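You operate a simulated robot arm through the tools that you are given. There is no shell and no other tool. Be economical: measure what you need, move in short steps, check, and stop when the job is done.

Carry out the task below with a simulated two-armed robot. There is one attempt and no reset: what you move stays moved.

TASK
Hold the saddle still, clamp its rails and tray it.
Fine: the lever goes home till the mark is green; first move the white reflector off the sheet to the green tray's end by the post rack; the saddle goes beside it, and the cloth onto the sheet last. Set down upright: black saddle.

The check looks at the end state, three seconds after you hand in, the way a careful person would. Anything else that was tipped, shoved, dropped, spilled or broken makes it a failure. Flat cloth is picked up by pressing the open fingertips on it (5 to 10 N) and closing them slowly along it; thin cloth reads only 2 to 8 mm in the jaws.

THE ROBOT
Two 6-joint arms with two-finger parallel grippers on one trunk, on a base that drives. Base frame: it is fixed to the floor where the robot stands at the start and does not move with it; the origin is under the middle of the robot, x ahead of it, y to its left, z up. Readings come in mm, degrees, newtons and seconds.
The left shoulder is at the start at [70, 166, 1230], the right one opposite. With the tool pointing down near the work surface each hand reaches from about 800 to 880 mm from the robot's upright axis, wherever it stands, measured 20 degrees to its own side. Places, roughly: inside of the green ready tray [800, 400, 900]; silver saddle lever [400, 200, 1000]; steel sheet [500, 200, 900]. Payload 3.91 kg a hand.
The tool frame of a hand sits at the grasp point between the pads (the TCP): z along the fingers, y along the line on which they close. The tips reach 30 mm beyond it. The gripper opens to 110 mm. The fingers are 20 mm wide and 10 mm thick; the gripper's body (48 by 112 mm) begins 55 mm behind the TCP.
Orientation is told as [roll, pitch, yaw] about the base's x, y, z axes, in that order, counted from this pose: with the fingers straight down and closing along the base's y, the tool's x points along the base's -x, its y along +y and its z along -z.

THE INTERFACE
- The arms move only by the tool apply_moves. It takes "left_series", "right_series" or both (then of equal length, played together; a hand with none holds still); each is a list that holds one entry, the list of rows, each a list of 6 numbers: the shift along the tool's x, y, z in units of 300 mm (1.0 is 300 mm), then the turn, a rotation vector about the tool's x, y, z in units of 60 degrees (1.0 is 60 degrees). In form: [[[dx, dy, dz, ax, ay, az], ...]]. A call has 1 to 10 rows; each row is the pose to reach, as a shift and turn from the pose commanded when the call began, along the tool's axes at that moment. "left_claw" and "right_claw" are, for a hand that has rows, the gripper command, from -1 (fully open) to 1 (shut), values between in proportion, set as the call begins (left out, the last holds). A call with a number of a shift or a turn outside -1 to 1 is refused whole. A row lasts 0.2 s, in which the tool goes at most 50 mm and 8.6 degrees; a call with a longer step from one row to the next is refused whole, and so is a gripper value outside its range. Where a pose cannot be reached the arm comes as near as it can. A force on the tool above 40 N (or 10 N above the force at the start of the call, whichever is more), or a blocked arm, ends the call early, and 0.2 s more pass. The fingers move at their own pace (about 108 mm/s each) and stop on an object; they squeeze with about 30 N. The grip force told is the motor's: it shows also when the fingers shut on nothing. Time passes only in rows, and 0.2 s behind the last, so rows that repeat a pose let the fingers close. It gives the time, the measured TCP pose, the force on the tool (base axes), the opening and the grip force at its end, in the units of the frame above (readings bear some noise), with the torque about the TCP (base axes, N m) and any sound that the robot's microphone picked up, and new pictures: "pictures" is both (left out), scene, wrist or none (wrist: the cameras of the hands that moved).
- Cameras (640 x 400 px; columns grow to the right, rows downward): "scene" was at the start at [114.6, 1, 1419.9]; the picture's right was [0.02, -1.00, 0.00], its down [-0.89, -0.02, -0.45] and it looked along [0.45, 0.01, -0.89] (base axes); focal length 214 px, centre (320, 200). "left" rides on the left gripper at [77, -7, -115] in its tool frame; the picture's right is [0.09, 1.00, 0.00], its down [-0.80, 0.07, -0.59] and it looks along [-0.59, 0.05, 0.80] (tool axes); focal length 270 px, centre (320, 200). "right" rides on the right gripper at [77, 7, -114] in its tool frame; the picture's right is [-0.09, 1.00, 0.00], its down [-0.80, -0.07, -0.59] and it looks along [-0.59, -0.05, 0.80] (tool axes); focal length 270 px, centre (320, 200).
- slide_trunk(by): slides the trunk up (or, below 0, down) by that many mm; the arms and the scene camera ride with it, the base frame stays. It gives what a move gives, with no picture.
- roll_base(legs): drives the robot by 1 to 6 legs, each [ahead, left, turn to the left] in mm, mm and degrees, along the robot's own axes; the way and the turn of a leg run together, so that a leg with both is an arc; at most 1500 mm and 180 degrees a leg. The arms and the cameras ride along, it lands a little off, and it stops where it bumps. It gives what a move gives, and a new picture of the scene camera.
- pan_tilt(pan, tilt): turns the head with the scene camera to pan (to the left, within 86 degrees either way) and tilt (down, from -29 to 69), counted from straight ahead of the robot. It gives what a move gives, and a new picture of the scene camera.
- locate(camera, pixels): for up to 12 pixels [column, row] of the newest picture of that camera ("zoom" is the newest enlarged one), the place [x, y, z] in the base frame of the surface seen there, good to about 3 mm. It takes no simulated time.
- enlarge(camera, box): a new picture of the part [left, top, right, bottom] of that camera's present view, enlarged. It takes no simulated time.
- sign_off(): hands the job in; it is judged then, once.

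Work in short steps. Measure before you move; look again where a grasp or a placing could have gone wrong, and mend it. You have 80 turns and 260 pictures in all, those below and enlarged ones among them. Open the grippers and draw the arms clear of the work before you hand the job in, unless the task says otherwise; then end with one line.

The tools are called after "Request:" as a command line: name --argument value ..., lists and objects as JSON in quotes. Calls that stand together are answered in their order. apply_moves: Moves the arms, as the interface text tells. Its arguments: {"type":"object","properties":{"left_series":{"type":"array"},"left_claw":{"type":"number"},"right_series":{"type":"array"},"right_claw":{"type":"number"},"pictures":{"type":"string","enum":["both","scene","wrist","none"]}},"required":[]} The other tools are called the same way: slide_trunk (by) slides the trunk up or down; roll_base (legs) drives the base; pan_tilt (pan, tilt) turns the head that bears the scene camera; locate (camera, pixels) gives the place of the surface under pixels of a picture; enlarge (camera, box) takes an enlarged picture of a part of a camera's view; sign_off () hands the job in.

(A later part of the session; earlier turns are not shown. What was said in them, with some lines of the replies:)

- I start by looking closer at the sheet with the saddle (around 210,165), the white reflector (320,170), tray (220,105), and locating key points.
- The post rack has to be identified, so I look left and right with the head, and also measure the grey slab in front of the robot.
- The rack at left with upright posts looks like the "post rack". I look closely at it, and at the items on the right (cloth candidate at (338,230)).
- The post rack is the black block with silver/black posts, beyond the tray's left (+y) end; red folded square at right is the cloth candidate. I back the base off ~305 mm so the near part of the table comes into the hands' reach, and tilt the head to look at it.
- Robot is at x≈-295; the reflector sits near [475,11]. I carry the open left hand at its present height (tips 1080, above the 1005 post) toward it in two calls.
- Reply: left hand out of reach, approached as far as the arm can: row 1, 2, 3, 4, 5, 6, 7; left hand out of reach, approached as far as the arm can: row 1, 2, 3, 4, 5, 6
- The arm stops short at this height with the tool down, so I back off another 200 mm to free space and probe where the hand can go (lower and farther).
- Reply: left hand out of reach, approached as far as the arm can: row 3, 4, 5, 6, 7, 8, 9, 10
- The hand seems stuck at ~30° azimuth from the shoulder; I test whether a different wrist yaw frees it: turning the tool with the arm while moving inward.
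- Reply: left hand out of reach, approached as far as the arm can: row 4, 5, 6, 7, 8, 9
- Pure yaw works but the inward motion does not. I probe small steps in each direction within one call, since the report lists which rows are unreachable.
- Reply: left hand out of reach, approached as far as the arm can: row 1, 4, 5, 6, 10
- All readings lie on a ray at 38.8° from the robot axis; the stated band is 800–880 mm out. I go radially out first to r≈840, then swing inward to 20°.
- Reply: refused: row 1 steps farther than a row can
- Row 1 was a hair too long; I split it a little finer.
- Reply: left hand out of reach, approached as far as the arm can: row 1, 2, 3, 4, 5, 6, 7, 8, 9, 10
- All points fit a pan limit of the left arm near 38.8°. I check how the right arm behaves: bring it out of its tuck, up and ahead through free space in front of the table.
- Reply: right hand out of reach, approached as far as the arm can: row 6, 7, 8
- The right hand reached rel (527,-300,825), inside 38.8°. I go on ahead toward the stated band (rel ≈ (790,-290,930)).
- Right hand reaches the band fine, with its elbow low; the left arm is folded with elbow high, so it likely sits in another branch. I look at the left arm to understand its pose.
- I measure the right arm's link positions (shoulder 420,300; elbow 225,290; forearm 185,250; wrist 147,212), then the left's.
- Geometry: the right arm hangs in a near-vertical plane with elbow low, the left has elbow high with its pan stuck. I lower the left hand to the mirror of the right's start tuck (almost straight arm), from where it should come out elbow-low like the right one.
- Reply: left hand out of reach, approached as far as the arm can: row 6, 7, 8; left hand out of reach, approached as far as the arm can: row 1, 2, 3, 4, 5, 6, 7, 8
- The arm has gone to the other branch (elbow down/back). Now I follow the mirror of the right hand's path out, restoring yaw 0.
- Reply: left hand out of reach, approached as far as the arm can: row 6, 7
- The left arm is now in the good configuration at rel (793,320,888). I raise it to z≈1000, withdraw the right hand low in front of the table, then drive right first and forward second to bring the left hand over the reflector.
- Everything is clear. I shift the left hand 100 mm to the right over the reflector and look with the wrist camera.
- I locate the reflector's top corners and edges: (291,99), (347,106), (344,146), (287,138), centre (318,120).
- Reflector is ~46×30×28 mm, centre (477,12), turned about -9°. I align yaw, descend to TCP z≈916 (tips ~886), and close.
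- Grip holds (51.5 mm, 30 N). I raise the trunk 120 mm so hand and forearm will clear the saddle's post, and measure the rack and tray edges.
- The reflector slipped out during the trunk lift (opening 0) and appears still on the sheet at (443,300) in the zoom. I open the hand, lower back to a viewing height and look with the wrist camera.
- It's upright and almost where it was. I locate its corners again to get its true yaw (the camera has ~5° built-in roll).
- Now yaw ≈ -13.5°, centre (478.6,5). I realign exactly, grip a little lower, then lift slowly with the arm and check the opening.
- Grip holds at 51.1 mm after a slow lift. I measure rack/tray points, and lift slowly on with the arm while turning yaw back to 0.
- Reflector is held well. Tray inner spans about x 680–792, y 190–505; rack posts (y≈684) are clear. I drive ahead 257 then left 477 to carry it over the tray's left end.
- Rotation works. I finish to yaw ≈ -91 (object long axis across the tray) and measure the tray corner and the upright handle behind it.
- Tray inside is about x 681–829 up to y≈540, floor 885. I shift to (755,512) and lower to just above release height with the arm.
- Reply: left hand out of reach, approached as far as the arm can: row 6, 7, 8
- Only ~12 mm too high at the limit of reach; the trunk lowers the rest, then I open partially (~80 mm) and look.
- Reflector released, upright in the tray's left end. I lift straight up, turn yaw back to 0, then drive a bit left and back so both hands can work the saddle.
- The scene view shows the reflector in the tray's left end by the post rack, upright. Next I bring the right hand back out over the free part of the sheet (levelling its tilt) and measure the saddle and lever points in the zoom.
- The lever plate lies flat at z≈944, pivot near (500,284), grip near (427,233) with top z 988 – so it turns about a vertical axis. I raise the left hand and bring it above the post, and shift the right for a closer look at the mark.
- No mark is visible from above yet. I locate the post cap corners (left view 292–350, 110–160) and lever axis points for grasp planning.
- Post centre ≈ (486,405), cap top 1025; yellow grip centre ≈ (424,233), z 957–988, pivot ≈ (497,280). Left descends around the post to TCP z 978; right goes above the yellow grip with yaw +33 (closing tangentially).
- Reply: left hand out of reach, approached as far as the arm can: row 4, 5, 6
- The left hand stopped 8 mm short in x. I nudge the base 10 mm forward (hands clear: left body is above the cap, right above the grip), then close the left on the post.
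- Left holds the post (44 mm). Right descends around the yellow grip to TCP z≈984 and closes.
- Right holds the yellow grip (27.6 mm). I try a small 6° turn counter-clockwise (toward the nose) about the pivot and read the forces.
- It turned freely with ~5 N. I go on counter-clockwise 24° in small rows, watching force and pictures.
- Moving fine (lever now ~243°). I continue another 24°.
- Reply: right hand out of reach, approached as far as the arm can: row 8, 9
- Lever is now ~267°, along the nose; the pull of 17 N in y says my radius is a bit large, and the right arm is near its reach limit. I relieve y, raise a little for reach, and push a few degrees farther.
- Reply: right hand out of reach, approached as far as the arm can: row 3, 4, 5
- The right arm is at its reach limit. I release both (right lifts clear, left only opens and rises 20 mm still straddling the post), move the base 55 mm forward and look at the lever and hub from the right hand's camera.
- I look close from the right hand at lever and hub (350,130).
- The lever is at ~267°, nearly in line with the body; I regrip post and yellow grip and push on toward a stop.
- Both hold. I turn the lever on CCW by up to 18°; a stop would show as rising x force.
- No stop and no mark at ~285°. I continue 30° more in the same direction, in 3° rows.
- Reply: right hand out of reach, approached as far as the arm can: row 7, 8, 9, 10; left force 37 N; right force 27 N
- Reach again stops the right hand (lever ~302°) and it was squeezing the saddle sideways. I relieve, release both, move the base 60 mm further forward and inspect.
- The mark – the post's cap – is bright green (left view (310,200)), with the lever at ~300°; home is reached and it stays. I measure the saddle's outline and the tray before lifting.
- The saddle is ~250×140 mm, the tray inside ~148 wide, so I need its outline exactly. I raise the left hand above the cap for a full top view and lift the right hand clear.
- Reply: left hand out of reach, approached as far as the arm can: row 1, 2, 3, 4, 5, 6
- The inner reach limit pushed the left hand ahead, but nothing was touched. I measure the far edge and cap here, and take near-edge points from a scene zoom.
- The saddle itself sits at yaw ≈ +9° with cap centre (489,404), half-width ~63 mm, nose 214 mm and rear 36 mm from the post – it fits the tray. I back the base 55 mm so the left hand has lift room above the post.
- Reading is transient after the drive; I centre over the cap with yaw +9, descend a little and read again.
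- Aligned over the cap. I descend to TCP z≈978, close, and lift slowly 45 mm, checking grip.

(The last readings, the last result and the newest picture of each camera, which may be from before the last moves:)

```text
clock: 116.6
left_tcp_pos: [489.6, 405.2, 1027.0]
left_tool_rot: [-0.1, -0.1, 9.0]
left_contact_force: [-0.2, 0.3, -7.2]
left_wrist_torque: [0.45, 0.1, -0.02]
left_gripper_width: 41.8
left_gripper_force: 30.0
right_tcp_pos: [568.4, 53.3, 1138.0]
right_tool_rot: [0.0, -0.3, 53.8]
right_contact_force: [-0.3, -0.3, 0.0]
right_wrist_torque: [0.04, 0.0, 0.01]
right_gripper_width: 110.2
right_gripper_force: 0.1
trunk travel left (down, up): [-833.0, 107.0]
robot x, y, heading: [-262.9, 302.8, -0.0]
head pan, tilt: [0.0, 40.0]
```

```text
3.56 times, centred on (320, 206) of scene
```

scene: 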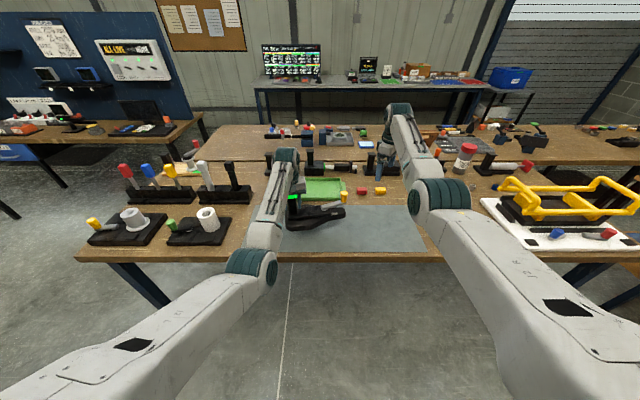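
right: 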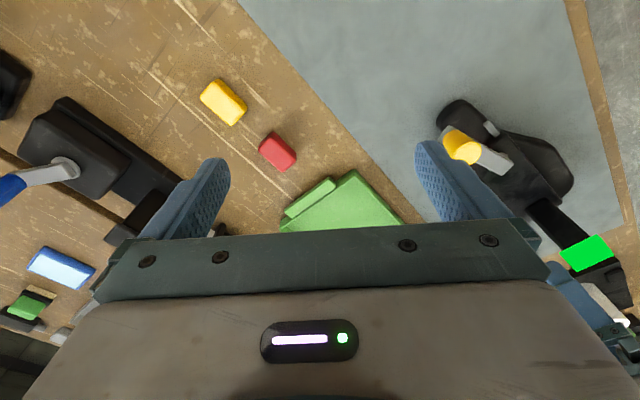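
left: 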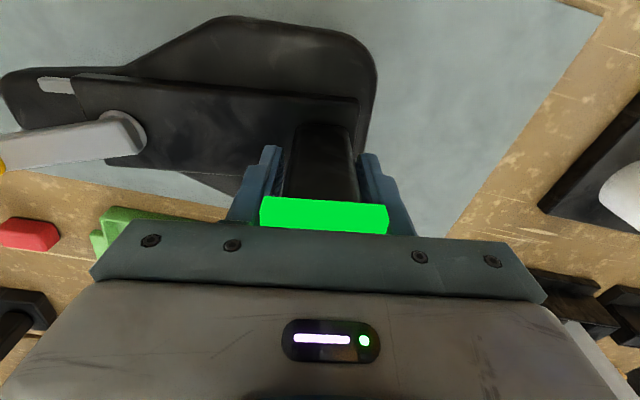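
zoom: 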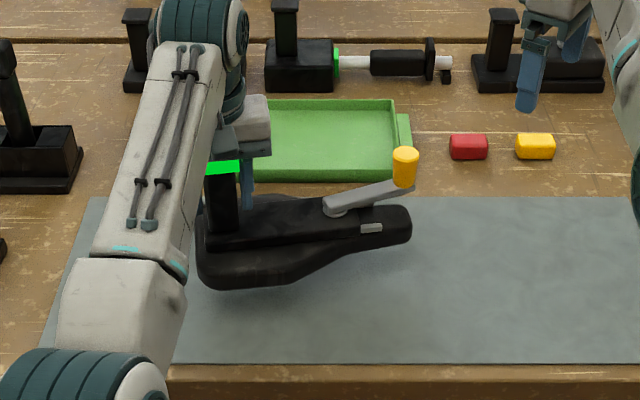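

Saddle hangs level (7 N, mark green). I square it to yaw 0, reach 50 mm ahead and 32 mm left, then drive ahead 215 mm to bring it over the tray.

Request:
apply_moves --left_series '[[[-0.03, 0.013, -0.01, 0, 0, 0.025], [-0.06, 0.026, -0.02, 0, 0, 0.05], [-0.09, 0.04, -0.02, 0, 0, 0.075], [-0.12, 0.053, -0.02, 0, 0, 0.1], [-0.15, 0.066, -0.02, 0, 0, 0.125], [-0.181, 0.079, -0.02, 0, 0, 0.15], [-0.181, 0.079, -0.02, 0, 0, 0.15]]]' --pictures "none"

Request:
roll_base --legs '[[100, 0, 0], [112, 0, 0]]'

Request:
apply_moves --left_series '[[[0, 0, 0, 0, 0, 0], [0, 0, 0, 0, 0, 0]]]' --pictures "wrist"

Request:
enlarge --camera "scene" --box '[200, 150, 420, 288]'

```text
clock: 118.2
left_tcp_pos: [540.1, 437.4, 1031.5]
left_tool_rot: [-0.1, -0.1, 0.0]
left_contact_force: [-0.4, 0.6, -7.2]
left_wrist_torque: [0.43, 0.02, -0.02]
left_gripper_width: 41.8
left_gripper_force: 29.4
right_tcp_pos: [568.6, 53.8, 1137.7]
right_tool_rot: [0.0, -0.1, 53.8]
right_contact_force: [0.3, -0.9, 0.4]
right_wrist_torque: [0.02, 0.01, -0.03]
right_gripper_width: 110.0
right_gripper_force: 0.0
trunk travel left (down, up): [-833.0, 107.0]
robot x, y, heading: [-261.1, 301.0, -0.1]
head pan, tilt: [0.0, 40.0]
```

```text
clock: 120.1
left_tcp_pos: [749.9, 436.2, 1034.9]
left_tool_rot: [-0.2, -0.3, 0.1]
left_contact_force: [-0.4, -0.3, -6.8]
left_wrist_torque: [0.5, 0.03, -0.01]
left_gripper_width: 41.8
left_gripper_force: 29.4
right_tcp_pos: [779.7, 52.6, 1138.1]
right_tool_rot: [-0.1, -0.3, 53.9]
right_contact_force: [-0.4, 0.6, -0.1]
right_wrist_torque: [-0.03, -0.03, 0.02]
right_gripper_width: 109.8
right_gripper_force: 0.0
trunk travel left (down, up): [-833.0, 107.0]
robot x, y, heading: [-50.0, 297.2, 0.2]
head pan, tilt: [0.0, 40.0]
```

scene: 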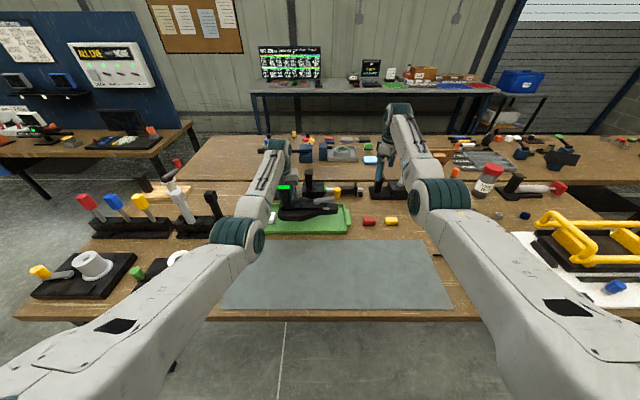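

```text
clock: 120.7
left_tcp_pos: [749.5, 437.4, 1033.8]
left_tool_rot: [-0.1, -0.1, 0.2]
left_contact_force: [0.0, 0.3, -6.4]
left_wrist_torque: [0.43, 0.0, -0.02]
left_gripper_width: 41.8
left_gripper_force: 30.2
right_tcp_pos: [780.0, 54.3, 1139.2]
right_tool_rot: [-0.1, -0.2, 53.9]
right_contact_force: [0.3, -0.3, 0.0]
right_wrist_torque: [0.01, -0.01, -0.01]
right_gripper_width: 110.1
right_gripper_force: 0.1
trunk travel left (down, up): [-833.0, 107.0]
robot x, y, heading: [-53.3, 296.5, 0.2]
head pan, tilt: [0.0, 40.0]
```

left: 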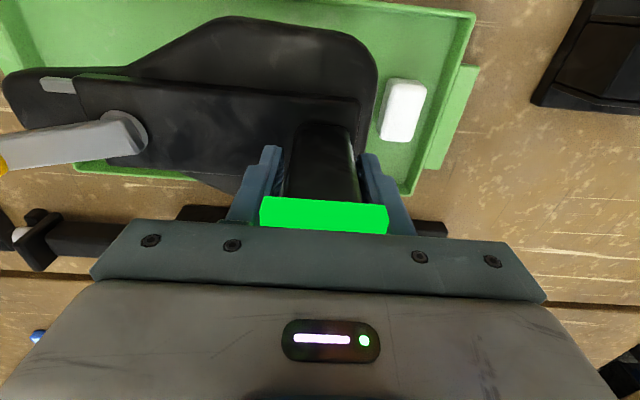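

```text
2.90 times, centred on (310, 219) of scene
```

zoom: 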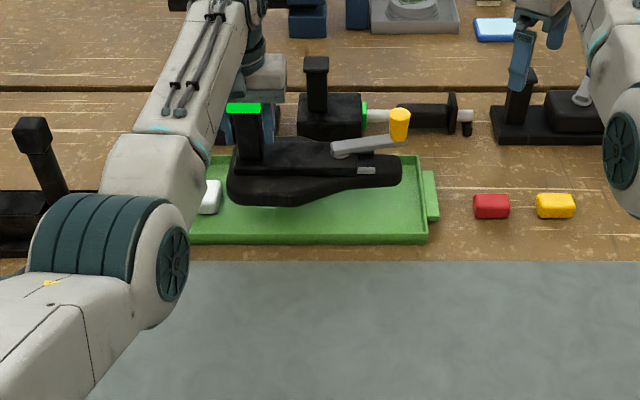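

I verify tray edges and the reflector position in this view against the saddle before lowering.

Request:
locate --camera "left" --pixels '[[466, 18], [440, 18], [408, 188], [402, 180], [384, 115], [398, 85], [400, 140], [120, 3], [130, 178], [430, 60], [376, 70], [8, 80]]'

Request:
locate --camera "zoom" --pixels '[[425, 160], [420, 235], [300, 240], [215, 240], [403, 165], [418, 175]]'

```text
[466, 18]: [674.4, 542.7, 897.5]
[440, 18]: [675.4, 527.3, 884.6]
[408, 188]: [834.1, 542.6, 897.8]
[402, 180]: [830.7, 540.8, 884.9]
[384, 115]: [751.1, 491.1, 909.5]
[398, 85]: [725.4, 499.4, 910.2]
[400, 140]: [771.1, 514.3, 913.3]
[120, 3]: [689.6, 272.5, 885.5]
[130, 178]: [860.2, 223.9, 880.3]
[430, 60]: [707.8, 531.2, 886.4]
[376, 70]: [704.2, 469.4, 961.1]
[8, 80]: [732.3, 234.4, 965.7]
```

```text
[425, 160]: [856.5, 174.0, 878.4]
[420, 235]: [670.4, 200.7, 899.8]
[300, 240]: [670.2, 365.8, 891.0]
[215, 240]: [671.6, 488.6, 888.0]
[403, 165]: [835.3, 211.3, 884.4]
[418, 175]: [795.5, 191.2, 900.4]
```

Clear on all sides (reflector edge y 490, saddle rear 473). I lower slowly to contact at TCP ≈ 981.

Request:
apply_moves --left_series '[[[-0.005, 0, 0.03, 0, 0, 0], [-0.01, 0, 0.07, 0, 0, 0], [-0.01, 0, 0.11, 0, 0, 0], [-0.01, 0, 0.14, 0, 0, 0], [-0.01, 0, 0.16, 0, 0, 0], [-0.01, 0, 0.17, 0, 0, 0], [-0.01, 0, 0.174, 0, 0, 0], [-0.01, 0, 0.174, 0, 0, 0]]]' --pictures "wrist"

Request:
enlarge --camera "scene" --box '[200, 150, 420, 288]'

```text
clock: 122.5
left_tcp_pos: [755.0, 437.0, 982.8]
left_tool_rot: [-0.2, -0.2, 0.1]
left_contact_force: [-0.3, 0.8, 0.7]
left_wrist_torque: [-0.96, 0.07, 0.08]
left_gripper_width: 41.8
left_gripper_force: 29.7
right_tcp_pos: [780.2, 54.5, 1137.2]
right_tool_rot: [0.0, -0.2, 53.8]
right_contact_force: [0.0, 0.1, -0.6]
right_wrist_torque: [0.02, 0.02, 0.01]
right_gripper_width: 110.1
right_gripper_force: 0.0
trunk travel left (down, up): [-833.0, 107.0]
robot x, y, heading: [-51.2, 299.0, 0.2]
head pan, tilt: [0.0, 40.0]
```

left: 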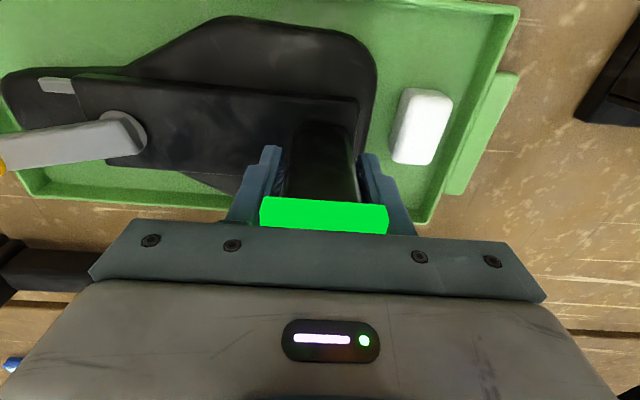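

```text
2.90 times, centred on (310, 219) of scene
```

zoom: 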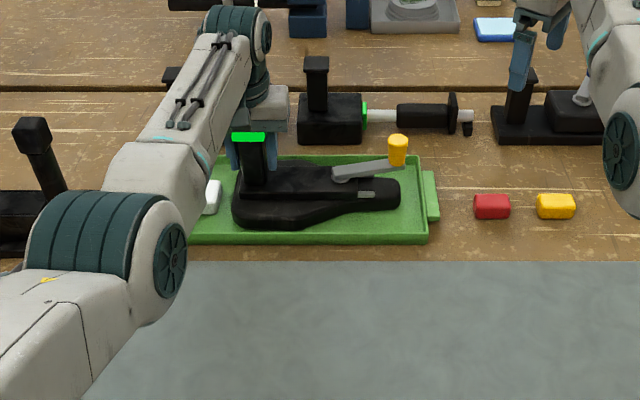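

The tray carries the weight now (0.7 N left, saddle inside the rims). I open and lift straight up, then look.

Request:
apply_moves --left_series '[[[0, 0, 0, 0, 0, 0], [0, 0, 0, 0, 0, 0], [0, 0, 0, 0, 0, 0], [0, 0, -0.08, 0, 0, 0], [0, 0, -0.2, 0, 0, 0], [0, 0, -0.34, 0, 0, 0], [0, 0, -0.45, 0, 0, 0], [0, 0, -0.45, 0, 0, 0]]]' --left_claw -1 --pictures "both"

Request:
enlarge --camera "scene" --box '[200, 150, 420, 288]'

```text
clock: 124.3
left_tcp_pos: [753.4, 435.6, 1116.4]
left_tool_rot: [-0.2, -0.1, 0.1]
left_contact_force: [0.1, 0.3, 1.0]
left_wrist_torque: [0.0, 0.02, -0.04]
left_gripper_width: 110.1
left_gripper_force: 0.0
right_tcp_pos: [780.7, 53.3, 1136.5]
right_tool_rot: [-0.1, -0.2, 53.9]
right_contact_force: [0.7, -0.5, -0.5]
right_wrist_torque: [-0.01, -0.02, -0.01]
right_gripper_width: 109.9
right_gripper_force: 0.1
trunk travel left (down, up): [-833.0, 107.0]
robot x, y, heading: [-51.0, 300.7, -0.1]
head pan, tilt: [0.0, 40.0]
```

scene: 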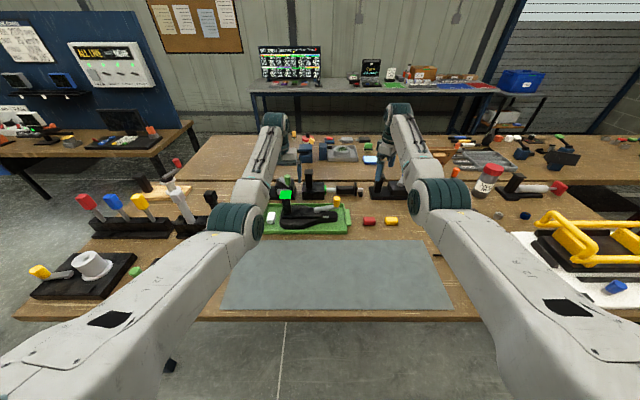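
left: 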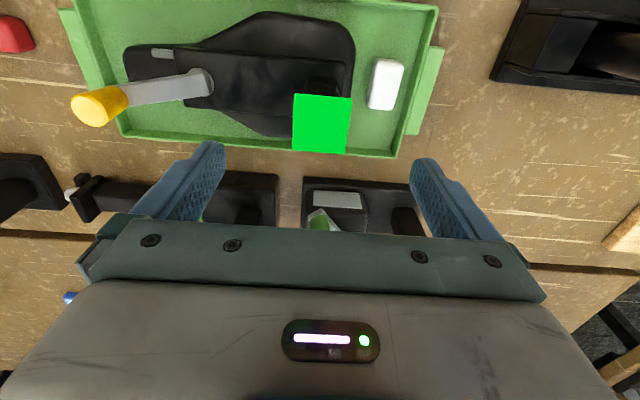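

```text
2.90 times, centred on (310, 219) of scene
```

zoom: 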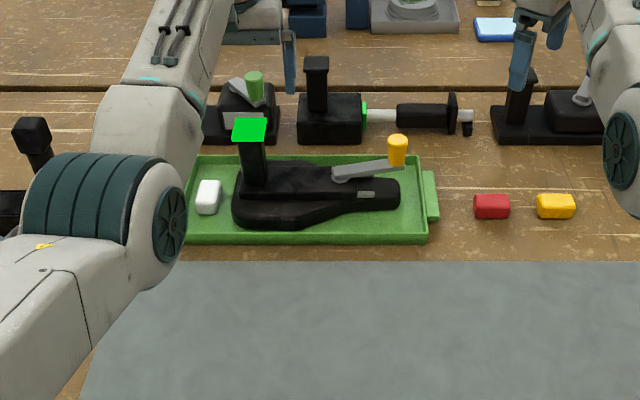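

Reflector and saddle are in the tray, mark green, lever home. Now the cloth: I drive back 322 mm and right 340 mm to bring the right hand over the red folded square near (417,-329) and inspect it.

Request:
roll_base --legs '[[-322, 0, 0], [0, -340, 0]]'

Request:
apply_moves --right_series '[[[0, 0, 0, 0, 0, 0.14], [0, 0, 0, 0, 0, 0.28], [0, 0, 0, 0, 0, 0.42], [0, 0, 0, 0, 0, 0.56], [0, 0, 0, 0, 0, 0.7], [0, 0, 0, 0, 0, 0.84], [0, 0, 0, 0, 0, 0.9], [0, 0, 0, 0, 0, 0.9]]]' --pictures "wrist"

Request:
enlarge --camera "right" --box '[160, 0, 480, 200]'

```text
clock: 128.3
left_tcp_pos: [434.2, 97.9, 1117.2]
left_tool_rot: [-0.3, -0.2, 0.0]
left_contact_force: [-0.8, -0.1, -0.7]
left_wrist_torque: [0.03, 0.01, -0.01]
left_gripper_width: 109.8
left_gripper_force: 0.0
right_tcp_pos: [460.3, -285.0, 1137.8]
right_tool_rot: [-0.1, 0.0, 53.8]
right_contact_force: [0.1, -0.1, -0.8]
right_wrist_torque: [-0.01, 0.0, 0.04]
right_gripper_width: 110.2
right_gripper_force: 0.0
trunk travel left (down, up): [-833.0, 107.0]
robot x, y, heading: [-370.8, -38.9, -0.0]
head pan, tilt: [0.0, 40.0]
```

scene: 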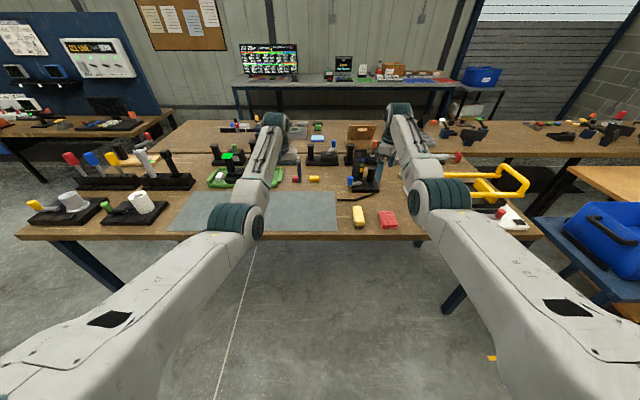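

```text
clock: 130.1
left_tcp_pos: [435.0, 96.5, 1115.4]
left_tool_rot: [-0.1, -0.2, 0.1]
left_contact_force: [0.8, 0.6, 0.1]
left_wrist_torque: [-0.02, 0.03, 0.0]
left_gripper_width: 110.2
left_gripper_force: 0.2
right_tcp_pos: [460.4, -286.1, 1138.0]
right_tool_rot: [0.1, -0.2, -0.3]
right_contact_force: [0.1, 0.0, -0.8]
right_wrist_torque: [-0.01, 0.0, 0.0]
right_gripper_width: 110.0
right_gripper_force: 0.0
trunk travel left (down, up): [-833.0, 107.0]
robot x, y, heading: [-373.2, -40.7, -0.0]
head pan, tilt: [0.0, 40.0]
```

right: 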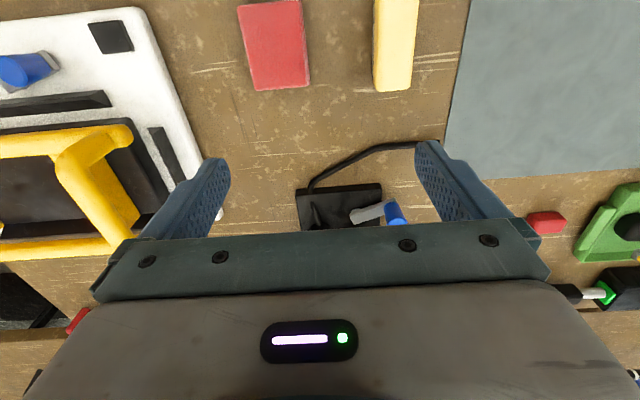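

```text
2.00 times, centred on (320, 100) of right
```

zoom: 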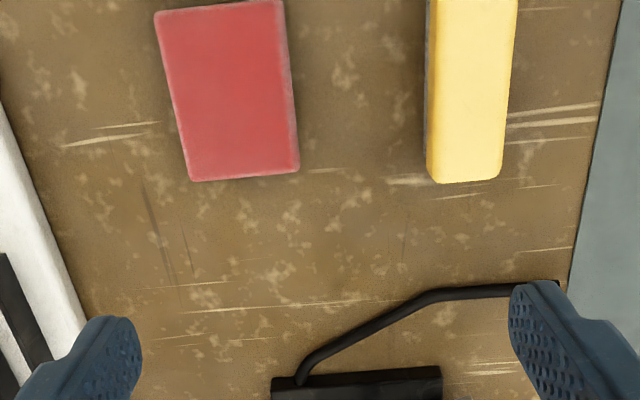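

The red piece is a soft folded cloth; I locate its corners and edges.

Request:
locate --camera "right" --pixels '[[240, 8], [299, 3], [256, 87], [306, 83], [275, 45], [272, 75], [250, 45], [300, 45], [380, 60], [415, 60]]'

Request:
enlarge --camera "scene" --box '[330, 180, 430, 242]'

```text
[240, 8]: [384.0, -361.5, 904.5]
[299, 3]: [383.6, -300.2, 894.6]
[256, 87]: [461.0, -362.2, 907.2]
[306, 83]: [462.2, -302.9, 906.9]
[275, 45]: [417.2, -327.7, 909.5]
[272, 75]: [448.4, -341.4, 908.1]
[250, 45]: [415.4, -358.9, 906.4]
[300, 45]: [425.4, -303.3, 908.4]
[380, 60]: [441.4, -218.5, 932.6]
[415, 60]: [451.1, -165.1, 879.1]
```

```text
6.40 times, centred on (380, 211) of scene
```

zoom: 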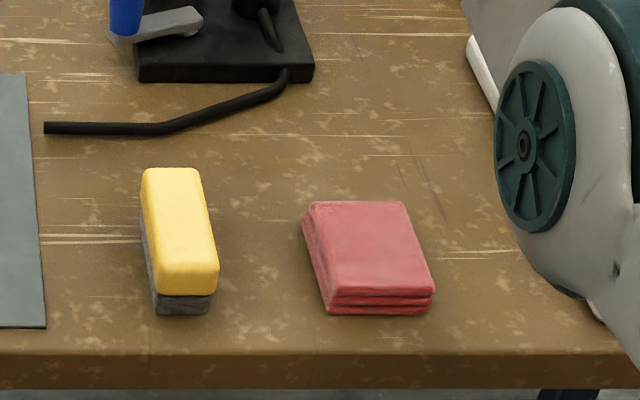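

It's a three-layer folded cloth, x 380–464, y -364…-300, top 908. I check the white board's edge beside it and shift over its centre with fingers at ~88 mm opening.

Request:
locate --camera "right" --pixels '[[143, 15], [160, 55], [185, 110], [205, 160], [100, 150]]'

Request:
apply_moves --right_series '[[[0.04, -0.05, 0, 0, 0, 0], [0.085, -0.1, 0, 0, 0, -0.005], [0.128, -0.153, 0, 0, 0, -0.005], [0.128, -0.153, 0, 0, 0, -0.005]]]' --right_claw -0.6 --pictures "none"

Request:
slide_trunk --by -90

Request:
apply_moves --right_series '[[[0, 0, 0, 0, 0, 0], [0, 0, 0, 0, 0, 0]]]' --pictures "wrist"

```text
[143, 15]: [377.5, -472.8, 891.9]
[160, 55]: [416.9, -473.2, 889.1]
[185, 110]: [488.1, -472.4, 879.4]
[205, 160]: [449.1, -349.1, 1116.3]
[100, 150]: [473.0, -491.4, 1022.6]
```

```text
clock: 131.1
left_tcp_pos: [434.3, 97.5, 1115.9]
left_tool_rot: [-0.2, -0.1, 0.0]
left_contact_force: [-0.2, 0.7, -0.5]
left_wrist_torque: [-0.01, -0.03, -0.02]
left_gripper_width: 109.9
left_gripper_force: 0.2
right_tcp_pos: [420.3, -331.6, 1136.0]
right_tool_rot: [0.0, -0.1, 0.1]
right_contact_force: [0.1, -0.6, 0.3]
right_wrist_torque: [-0.04, -0.04, -0.01]
right_gripper_width: 87.6
right_gripper_force: 0.1
trunk travel left (down, up): [-833.0, 107.0]
robot x, y, heading: [-372.0, -37.2, -0.0]
head pan, tilt: [0.0, 40.0]
```

```text
clock: 132.3
left_tcp_pos: [433.8, 97.1, 1026.7]
left_tool_rot: [0.0, -0.2, 0.0]
left_contact_force: [-0.5, -0.9, 0.4]
left_wrist_torque: [-0.01, 0.01, 0.03]
left_gripper_width: 110.1
left_gripper_force: 0.1
right_tcp_pos: [421.7, -331.6, 1046.2]
right_tool_rot: [0.1, -0.2, 0.2]
right_contact_force: [-0.1, -0.5, 0.1]
right_wrist_torque: [0.01, 0.01, 0.0]
right_gripper_width: 88.0
right_gripper_force: 0.1
trunk travel left (down, up): [-743.0, 197.0]
robot x, y, heading: [-369.9, -41.4, -0.1]
head pan, tilt: [0.0, 40.0]
```

```text
clock: 132.9
left_tcp_pos: [433.9, 97.2, 1026.9]
left_tool_rot: [-0.1, -0.1, 0.0]
left_contact_force: [0.4, 0.6, -0.4]
left_wrist_torque: [-0.01, -0.03, 0.02]
left_gripper_width: 109.8
left_gripper_force: 0.1
right_tcp_pos: [421.0, -332.2, 1046.8]
right_tool_rot: [0.2, -0.2, 0.1]
right_contact_force: [0.4, 0.3, 0.7]
right_wrist_torque: [0.0, 0.0, 0.0]
right_gripper_width: 87.8
right_gripper_force: 0.0
trunk travel left (down, up): [-743.0, 197.0]
robot x, y, heading: [-372.6, -39.0, -0.2]
head pan, tilt: [0.0, 40.0]
```

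right: 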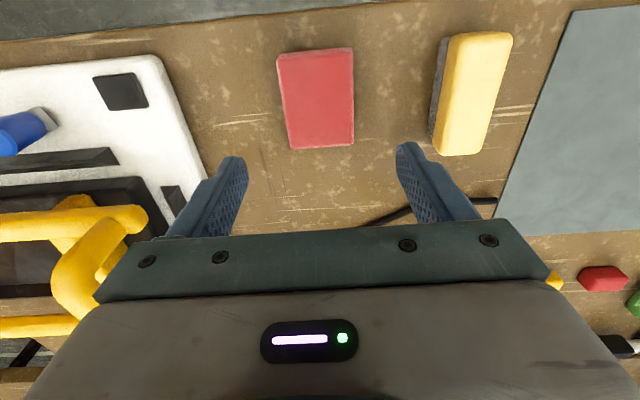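

Board edge (y -473) and sponge (y≥-240) leave room. I descend to TCP z≈914 and close slowly on the cloth.

Request:
apply_moves --right_series '[[[0, 0, 0.12, 0, 0, 0], [0, 0, 0.24, 0, 0, 0], [0, 0, 0.34, 0, 0, 0], [0, 0, 0.4, 0, 0, 0], [0, 0, 0.43, 0, 0, 0], [0, 0, 0.44, 0, 0, 0], [0, 0, 0.44, 0, 0, 0]]]' --pictures "none"

Request:
apply_moves --right_series '[[[0, 0, 0, 0, 0, 0], [0, 0, 0, 0, 0, 0], [0, 0, 0, 0, 0, 0], [0, 0, 0, 0, 0, 0]]]' --right_claw 1 --pictures "wrist"

```text
clock: 134.5
left_tcp_pos: [434.0, 96.6, 1027.8]
left_tool_rot: [-0.2, -0.1, 0.0]
left_contact_force: [-0.5, 0.2, -0.2]
left_wrist_torque: [0.01, 0.03, -0.02]
left_gripper_width: 110.0
left_gripper_force: 0.1
right_tcp_pos: [421.6, -331.4, 913.5]
right_tool_rot: [0.1, -0.2, 0.1]
right_contact_force: [-0.5, 0.8, -1.2]
right_wrist_torque: [-0.01, -0.04, 0.03]
right_gripper_width: 87.7
right_gripper_force: 0.1
trunk travel left (down, up): [-743.0, 197.0]
robot x, y, heading: [-373.7, -37.7, -0.1]
head pan, tilt: [0.0, 40.0]
```

```text
clock: 135.5
left_tcp_pos: [434.3, 96.8, 1026.1]
left_tool_rot: [-0.2, 0.0, 0.0]
left_contact_force: [-0.6, -0.3, -0.2]
left_wrist_torque: [0.02, 0.01, -0.01]
left_gripper_width: 109.9
left_gripper_force: 0.1
right_tcp_pos: [421.9, -332.8, 914.2]
right_tool_rot: [0.1, -0.2, 0.0]
right_contact_force: [-0.1, 0.4, -0.6]
right_wrist_torque: [-0.01, 0.02, 0.0]
right_gripper_width: 67.1
right_gripper_force: 30.0
trunk travel left (down, up): [-743.0, 197.0]
robot x, y, heading: [-369.1, -39.1, -0.5]
head pan, tilt: [0.0, 40.0]
```

right: 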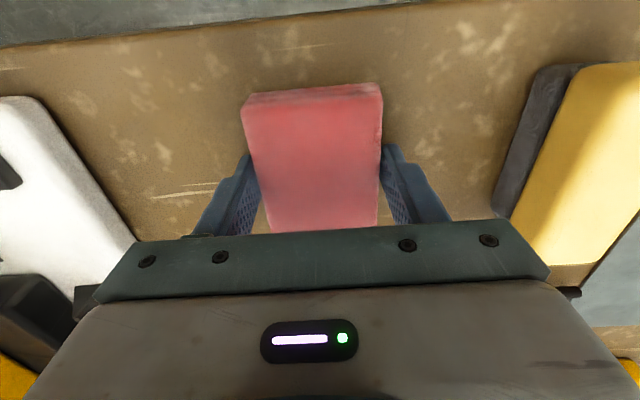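

Cloth held (67 mm). I lift slowly ~85 mm, then drive left 410 and ahead 65 to bring it over the sheet.

Request:
apply_moves --right_series '[[[0, 0, -0.015, 0, 0, 0], [0, 0, -0.03, 0, 0, 0], [0, 0, -0.06, 0, 0, 0], [0, 0, -0.1, 0, 0, 0], [0, 0, -0.15, 0, 0, 0], [0, 0, -0.2, 0, 0, 0], [0, 0, -0.25, 0, 0, 0], [0, 0, -0.29, 0, 0, 0], [0, 0, -0.29, 0, 0, 0]]]' --pictures "wrist"

Request:
roll_base --legs '[[0, 410, 0], [65, 0, 0]]'

Request:
apply_moves --right_series '[[[0, 0, 0, 0, 0, 0], [0, 0, 0, 0, 0, 0]]]' --pictures "wrist"

```text
clock: 137.5
left_tcp_pos: [434.1, 97.2, 1026.6]
left_tool_rot: [-0.1, 0.0, 0.0]
left_contact_force: [0.5, -0.8, 0.8]
left_wrist_torque: [-0.01, 0.02, -0.01]
left_gripper_width: 110.0
left_gripper_force: 0.1
right_tcp_pos: [420.6, -331.3, 1001.6]
right_tool_rot: [0.1, 0.0, 0.1]
right_contact_force: [0.4, 0.1, -1.2]
right_wrist_torque: [0.01, 0.01, 0.01]
right_gripper_width: 67.1
right_gripper_force: 30.3
trunk travel left (down, up): [-743.0, 197.0]
robot x, y, heading: [-368.6, -39.2, -0.1]
head pan, tilt: [0.0, 40.0]
```

right: 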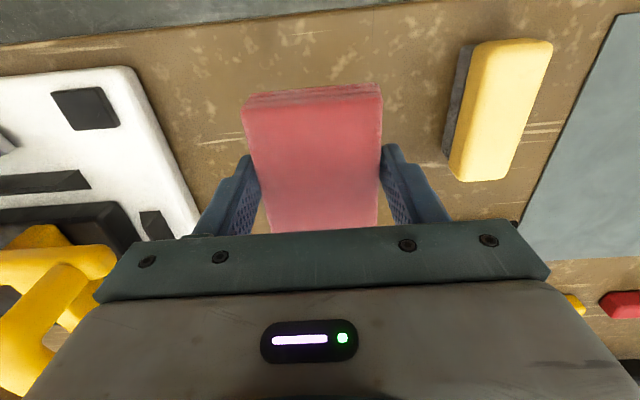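

```text
clock: 140.7
left_tcp_pos: [496.3, 502.2, 1031.8]
left_tool_rot: [-0.1, -0.3, -0.4]
left_contact_force: [-0.3, 0.2, 0.9]
left_wrist_torque: [0.02, -0.04, -0.01]
left_gripper_width: 110.0
left_gripper_force: 0.0
right_tcp_pos: [479.4, 74.3, 1005.8]
right_tool_rot: [0.1, -0.4, -0.2]
right_contact_force: [0.6, -0.1, 0.3]
right_wrist_torque: [0.0, -0.03, 0.01]
right_gripper_width: 67.1
right_gripper_force: 29.8
trunk travel left (down, up): [-743.0, 197.0]
robot x, y, heading: [-309.0, 371.9, -0.2]
head pan, tilt: [0.0, 40.0]
```

scene: 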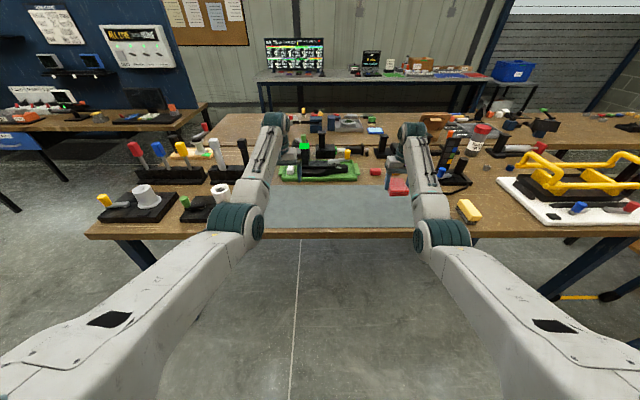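

```text
clock: 141.3
left_tcp_pos: [499.1, 503.0, 1027.7]
left_tool_rot: [-0.2, -0.2, -0.4]
left_contact_force: [-0.1, -0.2, -0.1]
left_wrist_torque: [0.01, 0.01, 0.03]
left_gripper_width: 110.0
left_gripper_force: 0.0
right_tcp_pos: [483.3, 74.6, 1004.3]
right_tool_rot: [0.1, -0.3, -0.3]
right_contact_force: [-0.5, 0.0, -0.9]
right_wrist_torque: [-0.01, -0.02, 0.01]
right_gripper_width: 66.9
right_gripper_force: 30.1
trunk travel left (down, up): [-743.0, 197.0]
robot x, y, heading: [-302.9, 371.3, -0.3]
head pan, tilt: [0.0, 40.0]
```

right: 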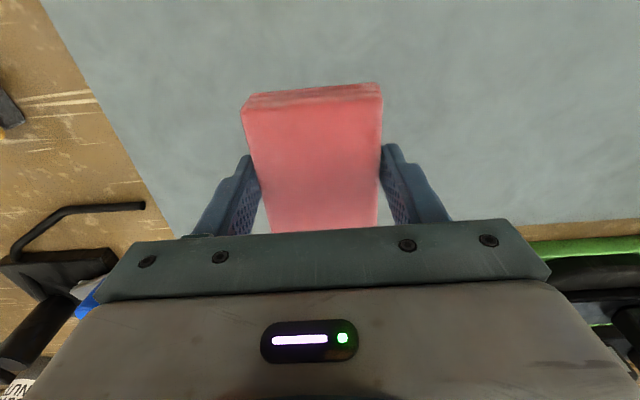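

Cloth is over the sheet (483,75). I lower to TCP ≈ 916, open, and lift away.

Request:
apply_moves --right_series '[[[0, 0, 0.1, 0, 0, 0], [0, 0, 0.19, 0, 0, 0], [0, 0, 0.25, 0, 0, 0], [0, 0, 0.28, 0, 0, 0], [0, 0, 0.293, 0, 0, 0], [0, 0, 0.293, 0, 0, 0]]]' --pictures "none"

Request:
apply_moves --right_series '[[[0, 0, 0, 0, 0, 0], [0, 0, 0, 0, 0, 0], [0, 0, 0, 0, 0, 0], [0, 0, -0.1, 0, 0, 0], [0, 0, -0.22, 0, 0, 0], [0, 0, -0.35, 0, 0, 0], [0, 0, -0.35, 0, 0, 0]]]' --right_claw -0.7 --pictures "wrist"

```text
clock: 142.7
left_tcp_pos: [500.2, 503.5, 1027.4]
left_tool_rot: [-0.2, -0.2, -0.3]
left_contact_force: [0.1, 1.1, -0.1]
left_wrist_torque: [0.05, 0.0, 0.01]
left_gripper_width: 110.2
left_gripper_force: 0.2
right_tcp_pos: [484.6, 76.3, 916.9]
right_tool_rot: [0.2, -0.5, -0.3]
right_contact_force: [2.1, -0.5, 6.9]
right_wrist_torque: [-0.1, 0.24, -0.02]
right_gripper_width: 66.9
right_gripper_force: 30.0
trunk travel left (down, up): [-743.0, 197.0]
robot x, y, heading: [-305.1, 373.5, -0.5]
head pan, tilt: [0.0, 40.0]
```

```text
clock: 144.3
left_tcp_pos: [501.5, 502.7, 1026.3]
left_tool_rot: [-0.1, -0.1, -0.4]
left_contact_force: [-0.5, -1.3, -0.8]
left_wrist_torque: [-0.02, -0.01, -0.01]
left_gripper_width: 110.0
left_gripper_force: 0.0
right_tcp_pos: [484.7, 74.5, 1020.3]
right_tool_rot: [0.1, -0.2, -0.3]
right_contact_force: [-0.6, 0.5, 0.0]
right_wrist_torque: [0.0, 0.02, -0.01]
right_gripper_width: 93.7
right_gripper_force: 0.0
trunk travel left (down, up): [-743.0, 197.0]
robot x, y, heading: [-306.8, 371.5, -0.2]
head pan, tilt: [0.0, 40.0]
```

right: 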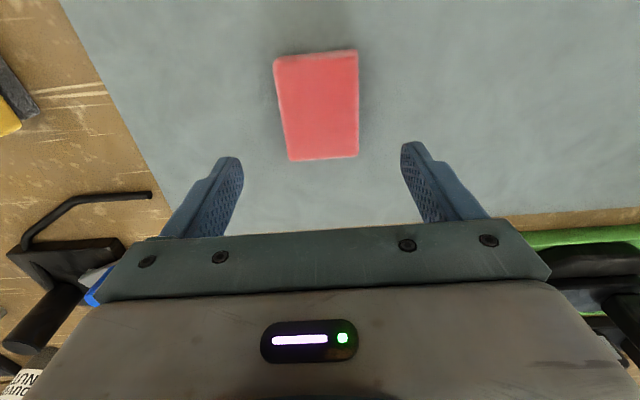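

Cloth lies flat on the sheet. I back the base off so both hands are clear of the work, open the right fully, and take a final look.

Request:
roll_base --legs '[[-330, 0, 0]]'

Request:
apply_moves --right_series '[[[0, 0, 0, 0, 0, 0], [0, 0, 0, 0, 0, 0]]]' --right_claw -1 --pictures "scene"

Request:
enlarge --camera "scene" --box '[130, 110, 450, 250]'

Request:
enlarge --camera "scene" --box '[260, 130, 400, 215]'

```text
clock: 146.5
left_tcp_pos: [170.5, 506.8, 1027.4]
left_tool_rot: [-0.1, 0.0, -0.2]
left_contact_force: [0.7, 0.3, 0.1]
left_wrist_torque: [-0.03, 0.04, 0.02]
left_gripper_width: 109.8
left_gripper_force: 0.0
right_tcp_pos: [157.5, 79.4, 1020.1]
right_tool_rot: [0.1, -0.1, 0.0]
right_contact_force: [-0.4, -0.5, -0.3]
right_wrist_torque: [-0.04, 0.03, 0.01]
right_gripper_width: 93.3
right_gripper_force: 0.2
trunk travel left (down, up): [-743.0, 197.0]
robot x, y, heading: [-636.0, 373.3, -0.1]
head pan, tilt: [0.0, 40.0]
```

scene: 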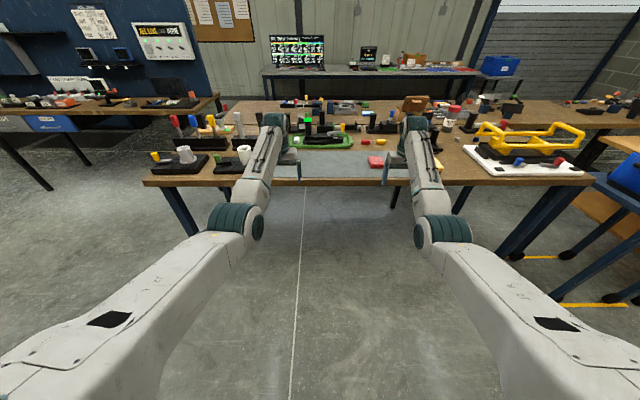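

```text
clock: 147.1
left_tcp_pos: [168.9, 508.1, 1027.1]
left_tool_rot: [0.0, -0.2, -0.4]
left_contact_force: [0.6, 0.6, -0.4]
left_wrist_torque: [0.04, -0.04, -0.01]
left_gripper_width: 109.9
left_gripper_force: 0.0
right_tcp_pos: [154.3, 78.6, 1020.3]
right_tool_rot: [0.2, -0.3, -0.1]
right_contact_force: [0.5, 0.1, 0.2]
right_wrist_torque: [0.01, -0.02, 0.0]
right_gripper_width: 110.1
right_gripper_force: 0.1
trunk travel left (down, up): [-743.0, 197.0]
robot x, y, heading: [-635.2, 378.5, -0.2]
head pan, tilt: [0.0, 40.0]
```

scene: 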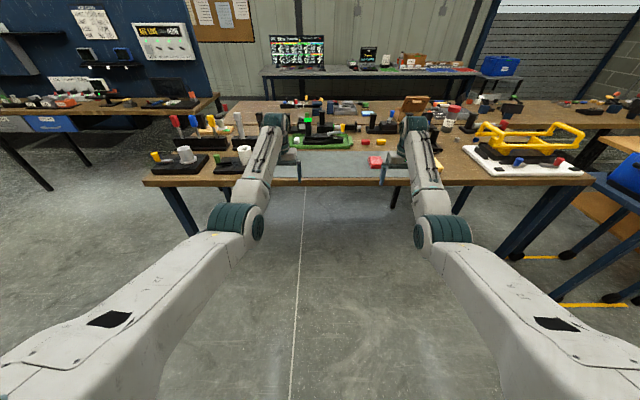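

```text
2.00 times, centred on (290, 180) of scene
```

zoom: 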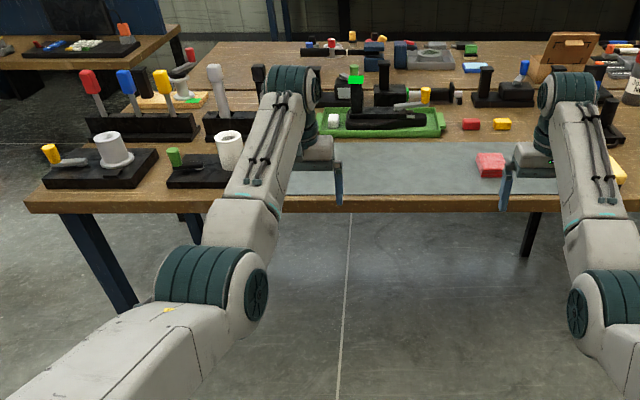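

```text
4.57 times, centred on (330, 172) of scene
```

zoom: 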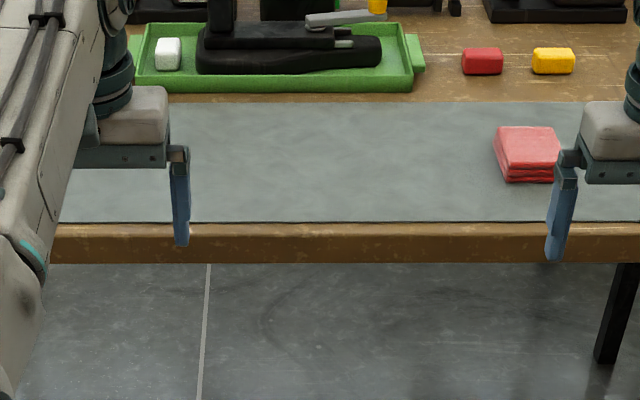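

The end state looks right: reflector at the tray's post-rack end, saddle upright beside it with the mark green, cloth on the sheet, and both hands open and clear. I hand in.

Request:
sign_off

```text
The job is handed in.
```

The job is handed in: the lever is home with the mark green, the white reflector is at the tray's post-rack end, the black saddle stands upright beside it, and the folded red cloth is on the sheet. The reflector slipped out of the gripper once on its first lift, landed upright on the sheet, and was picked up again.
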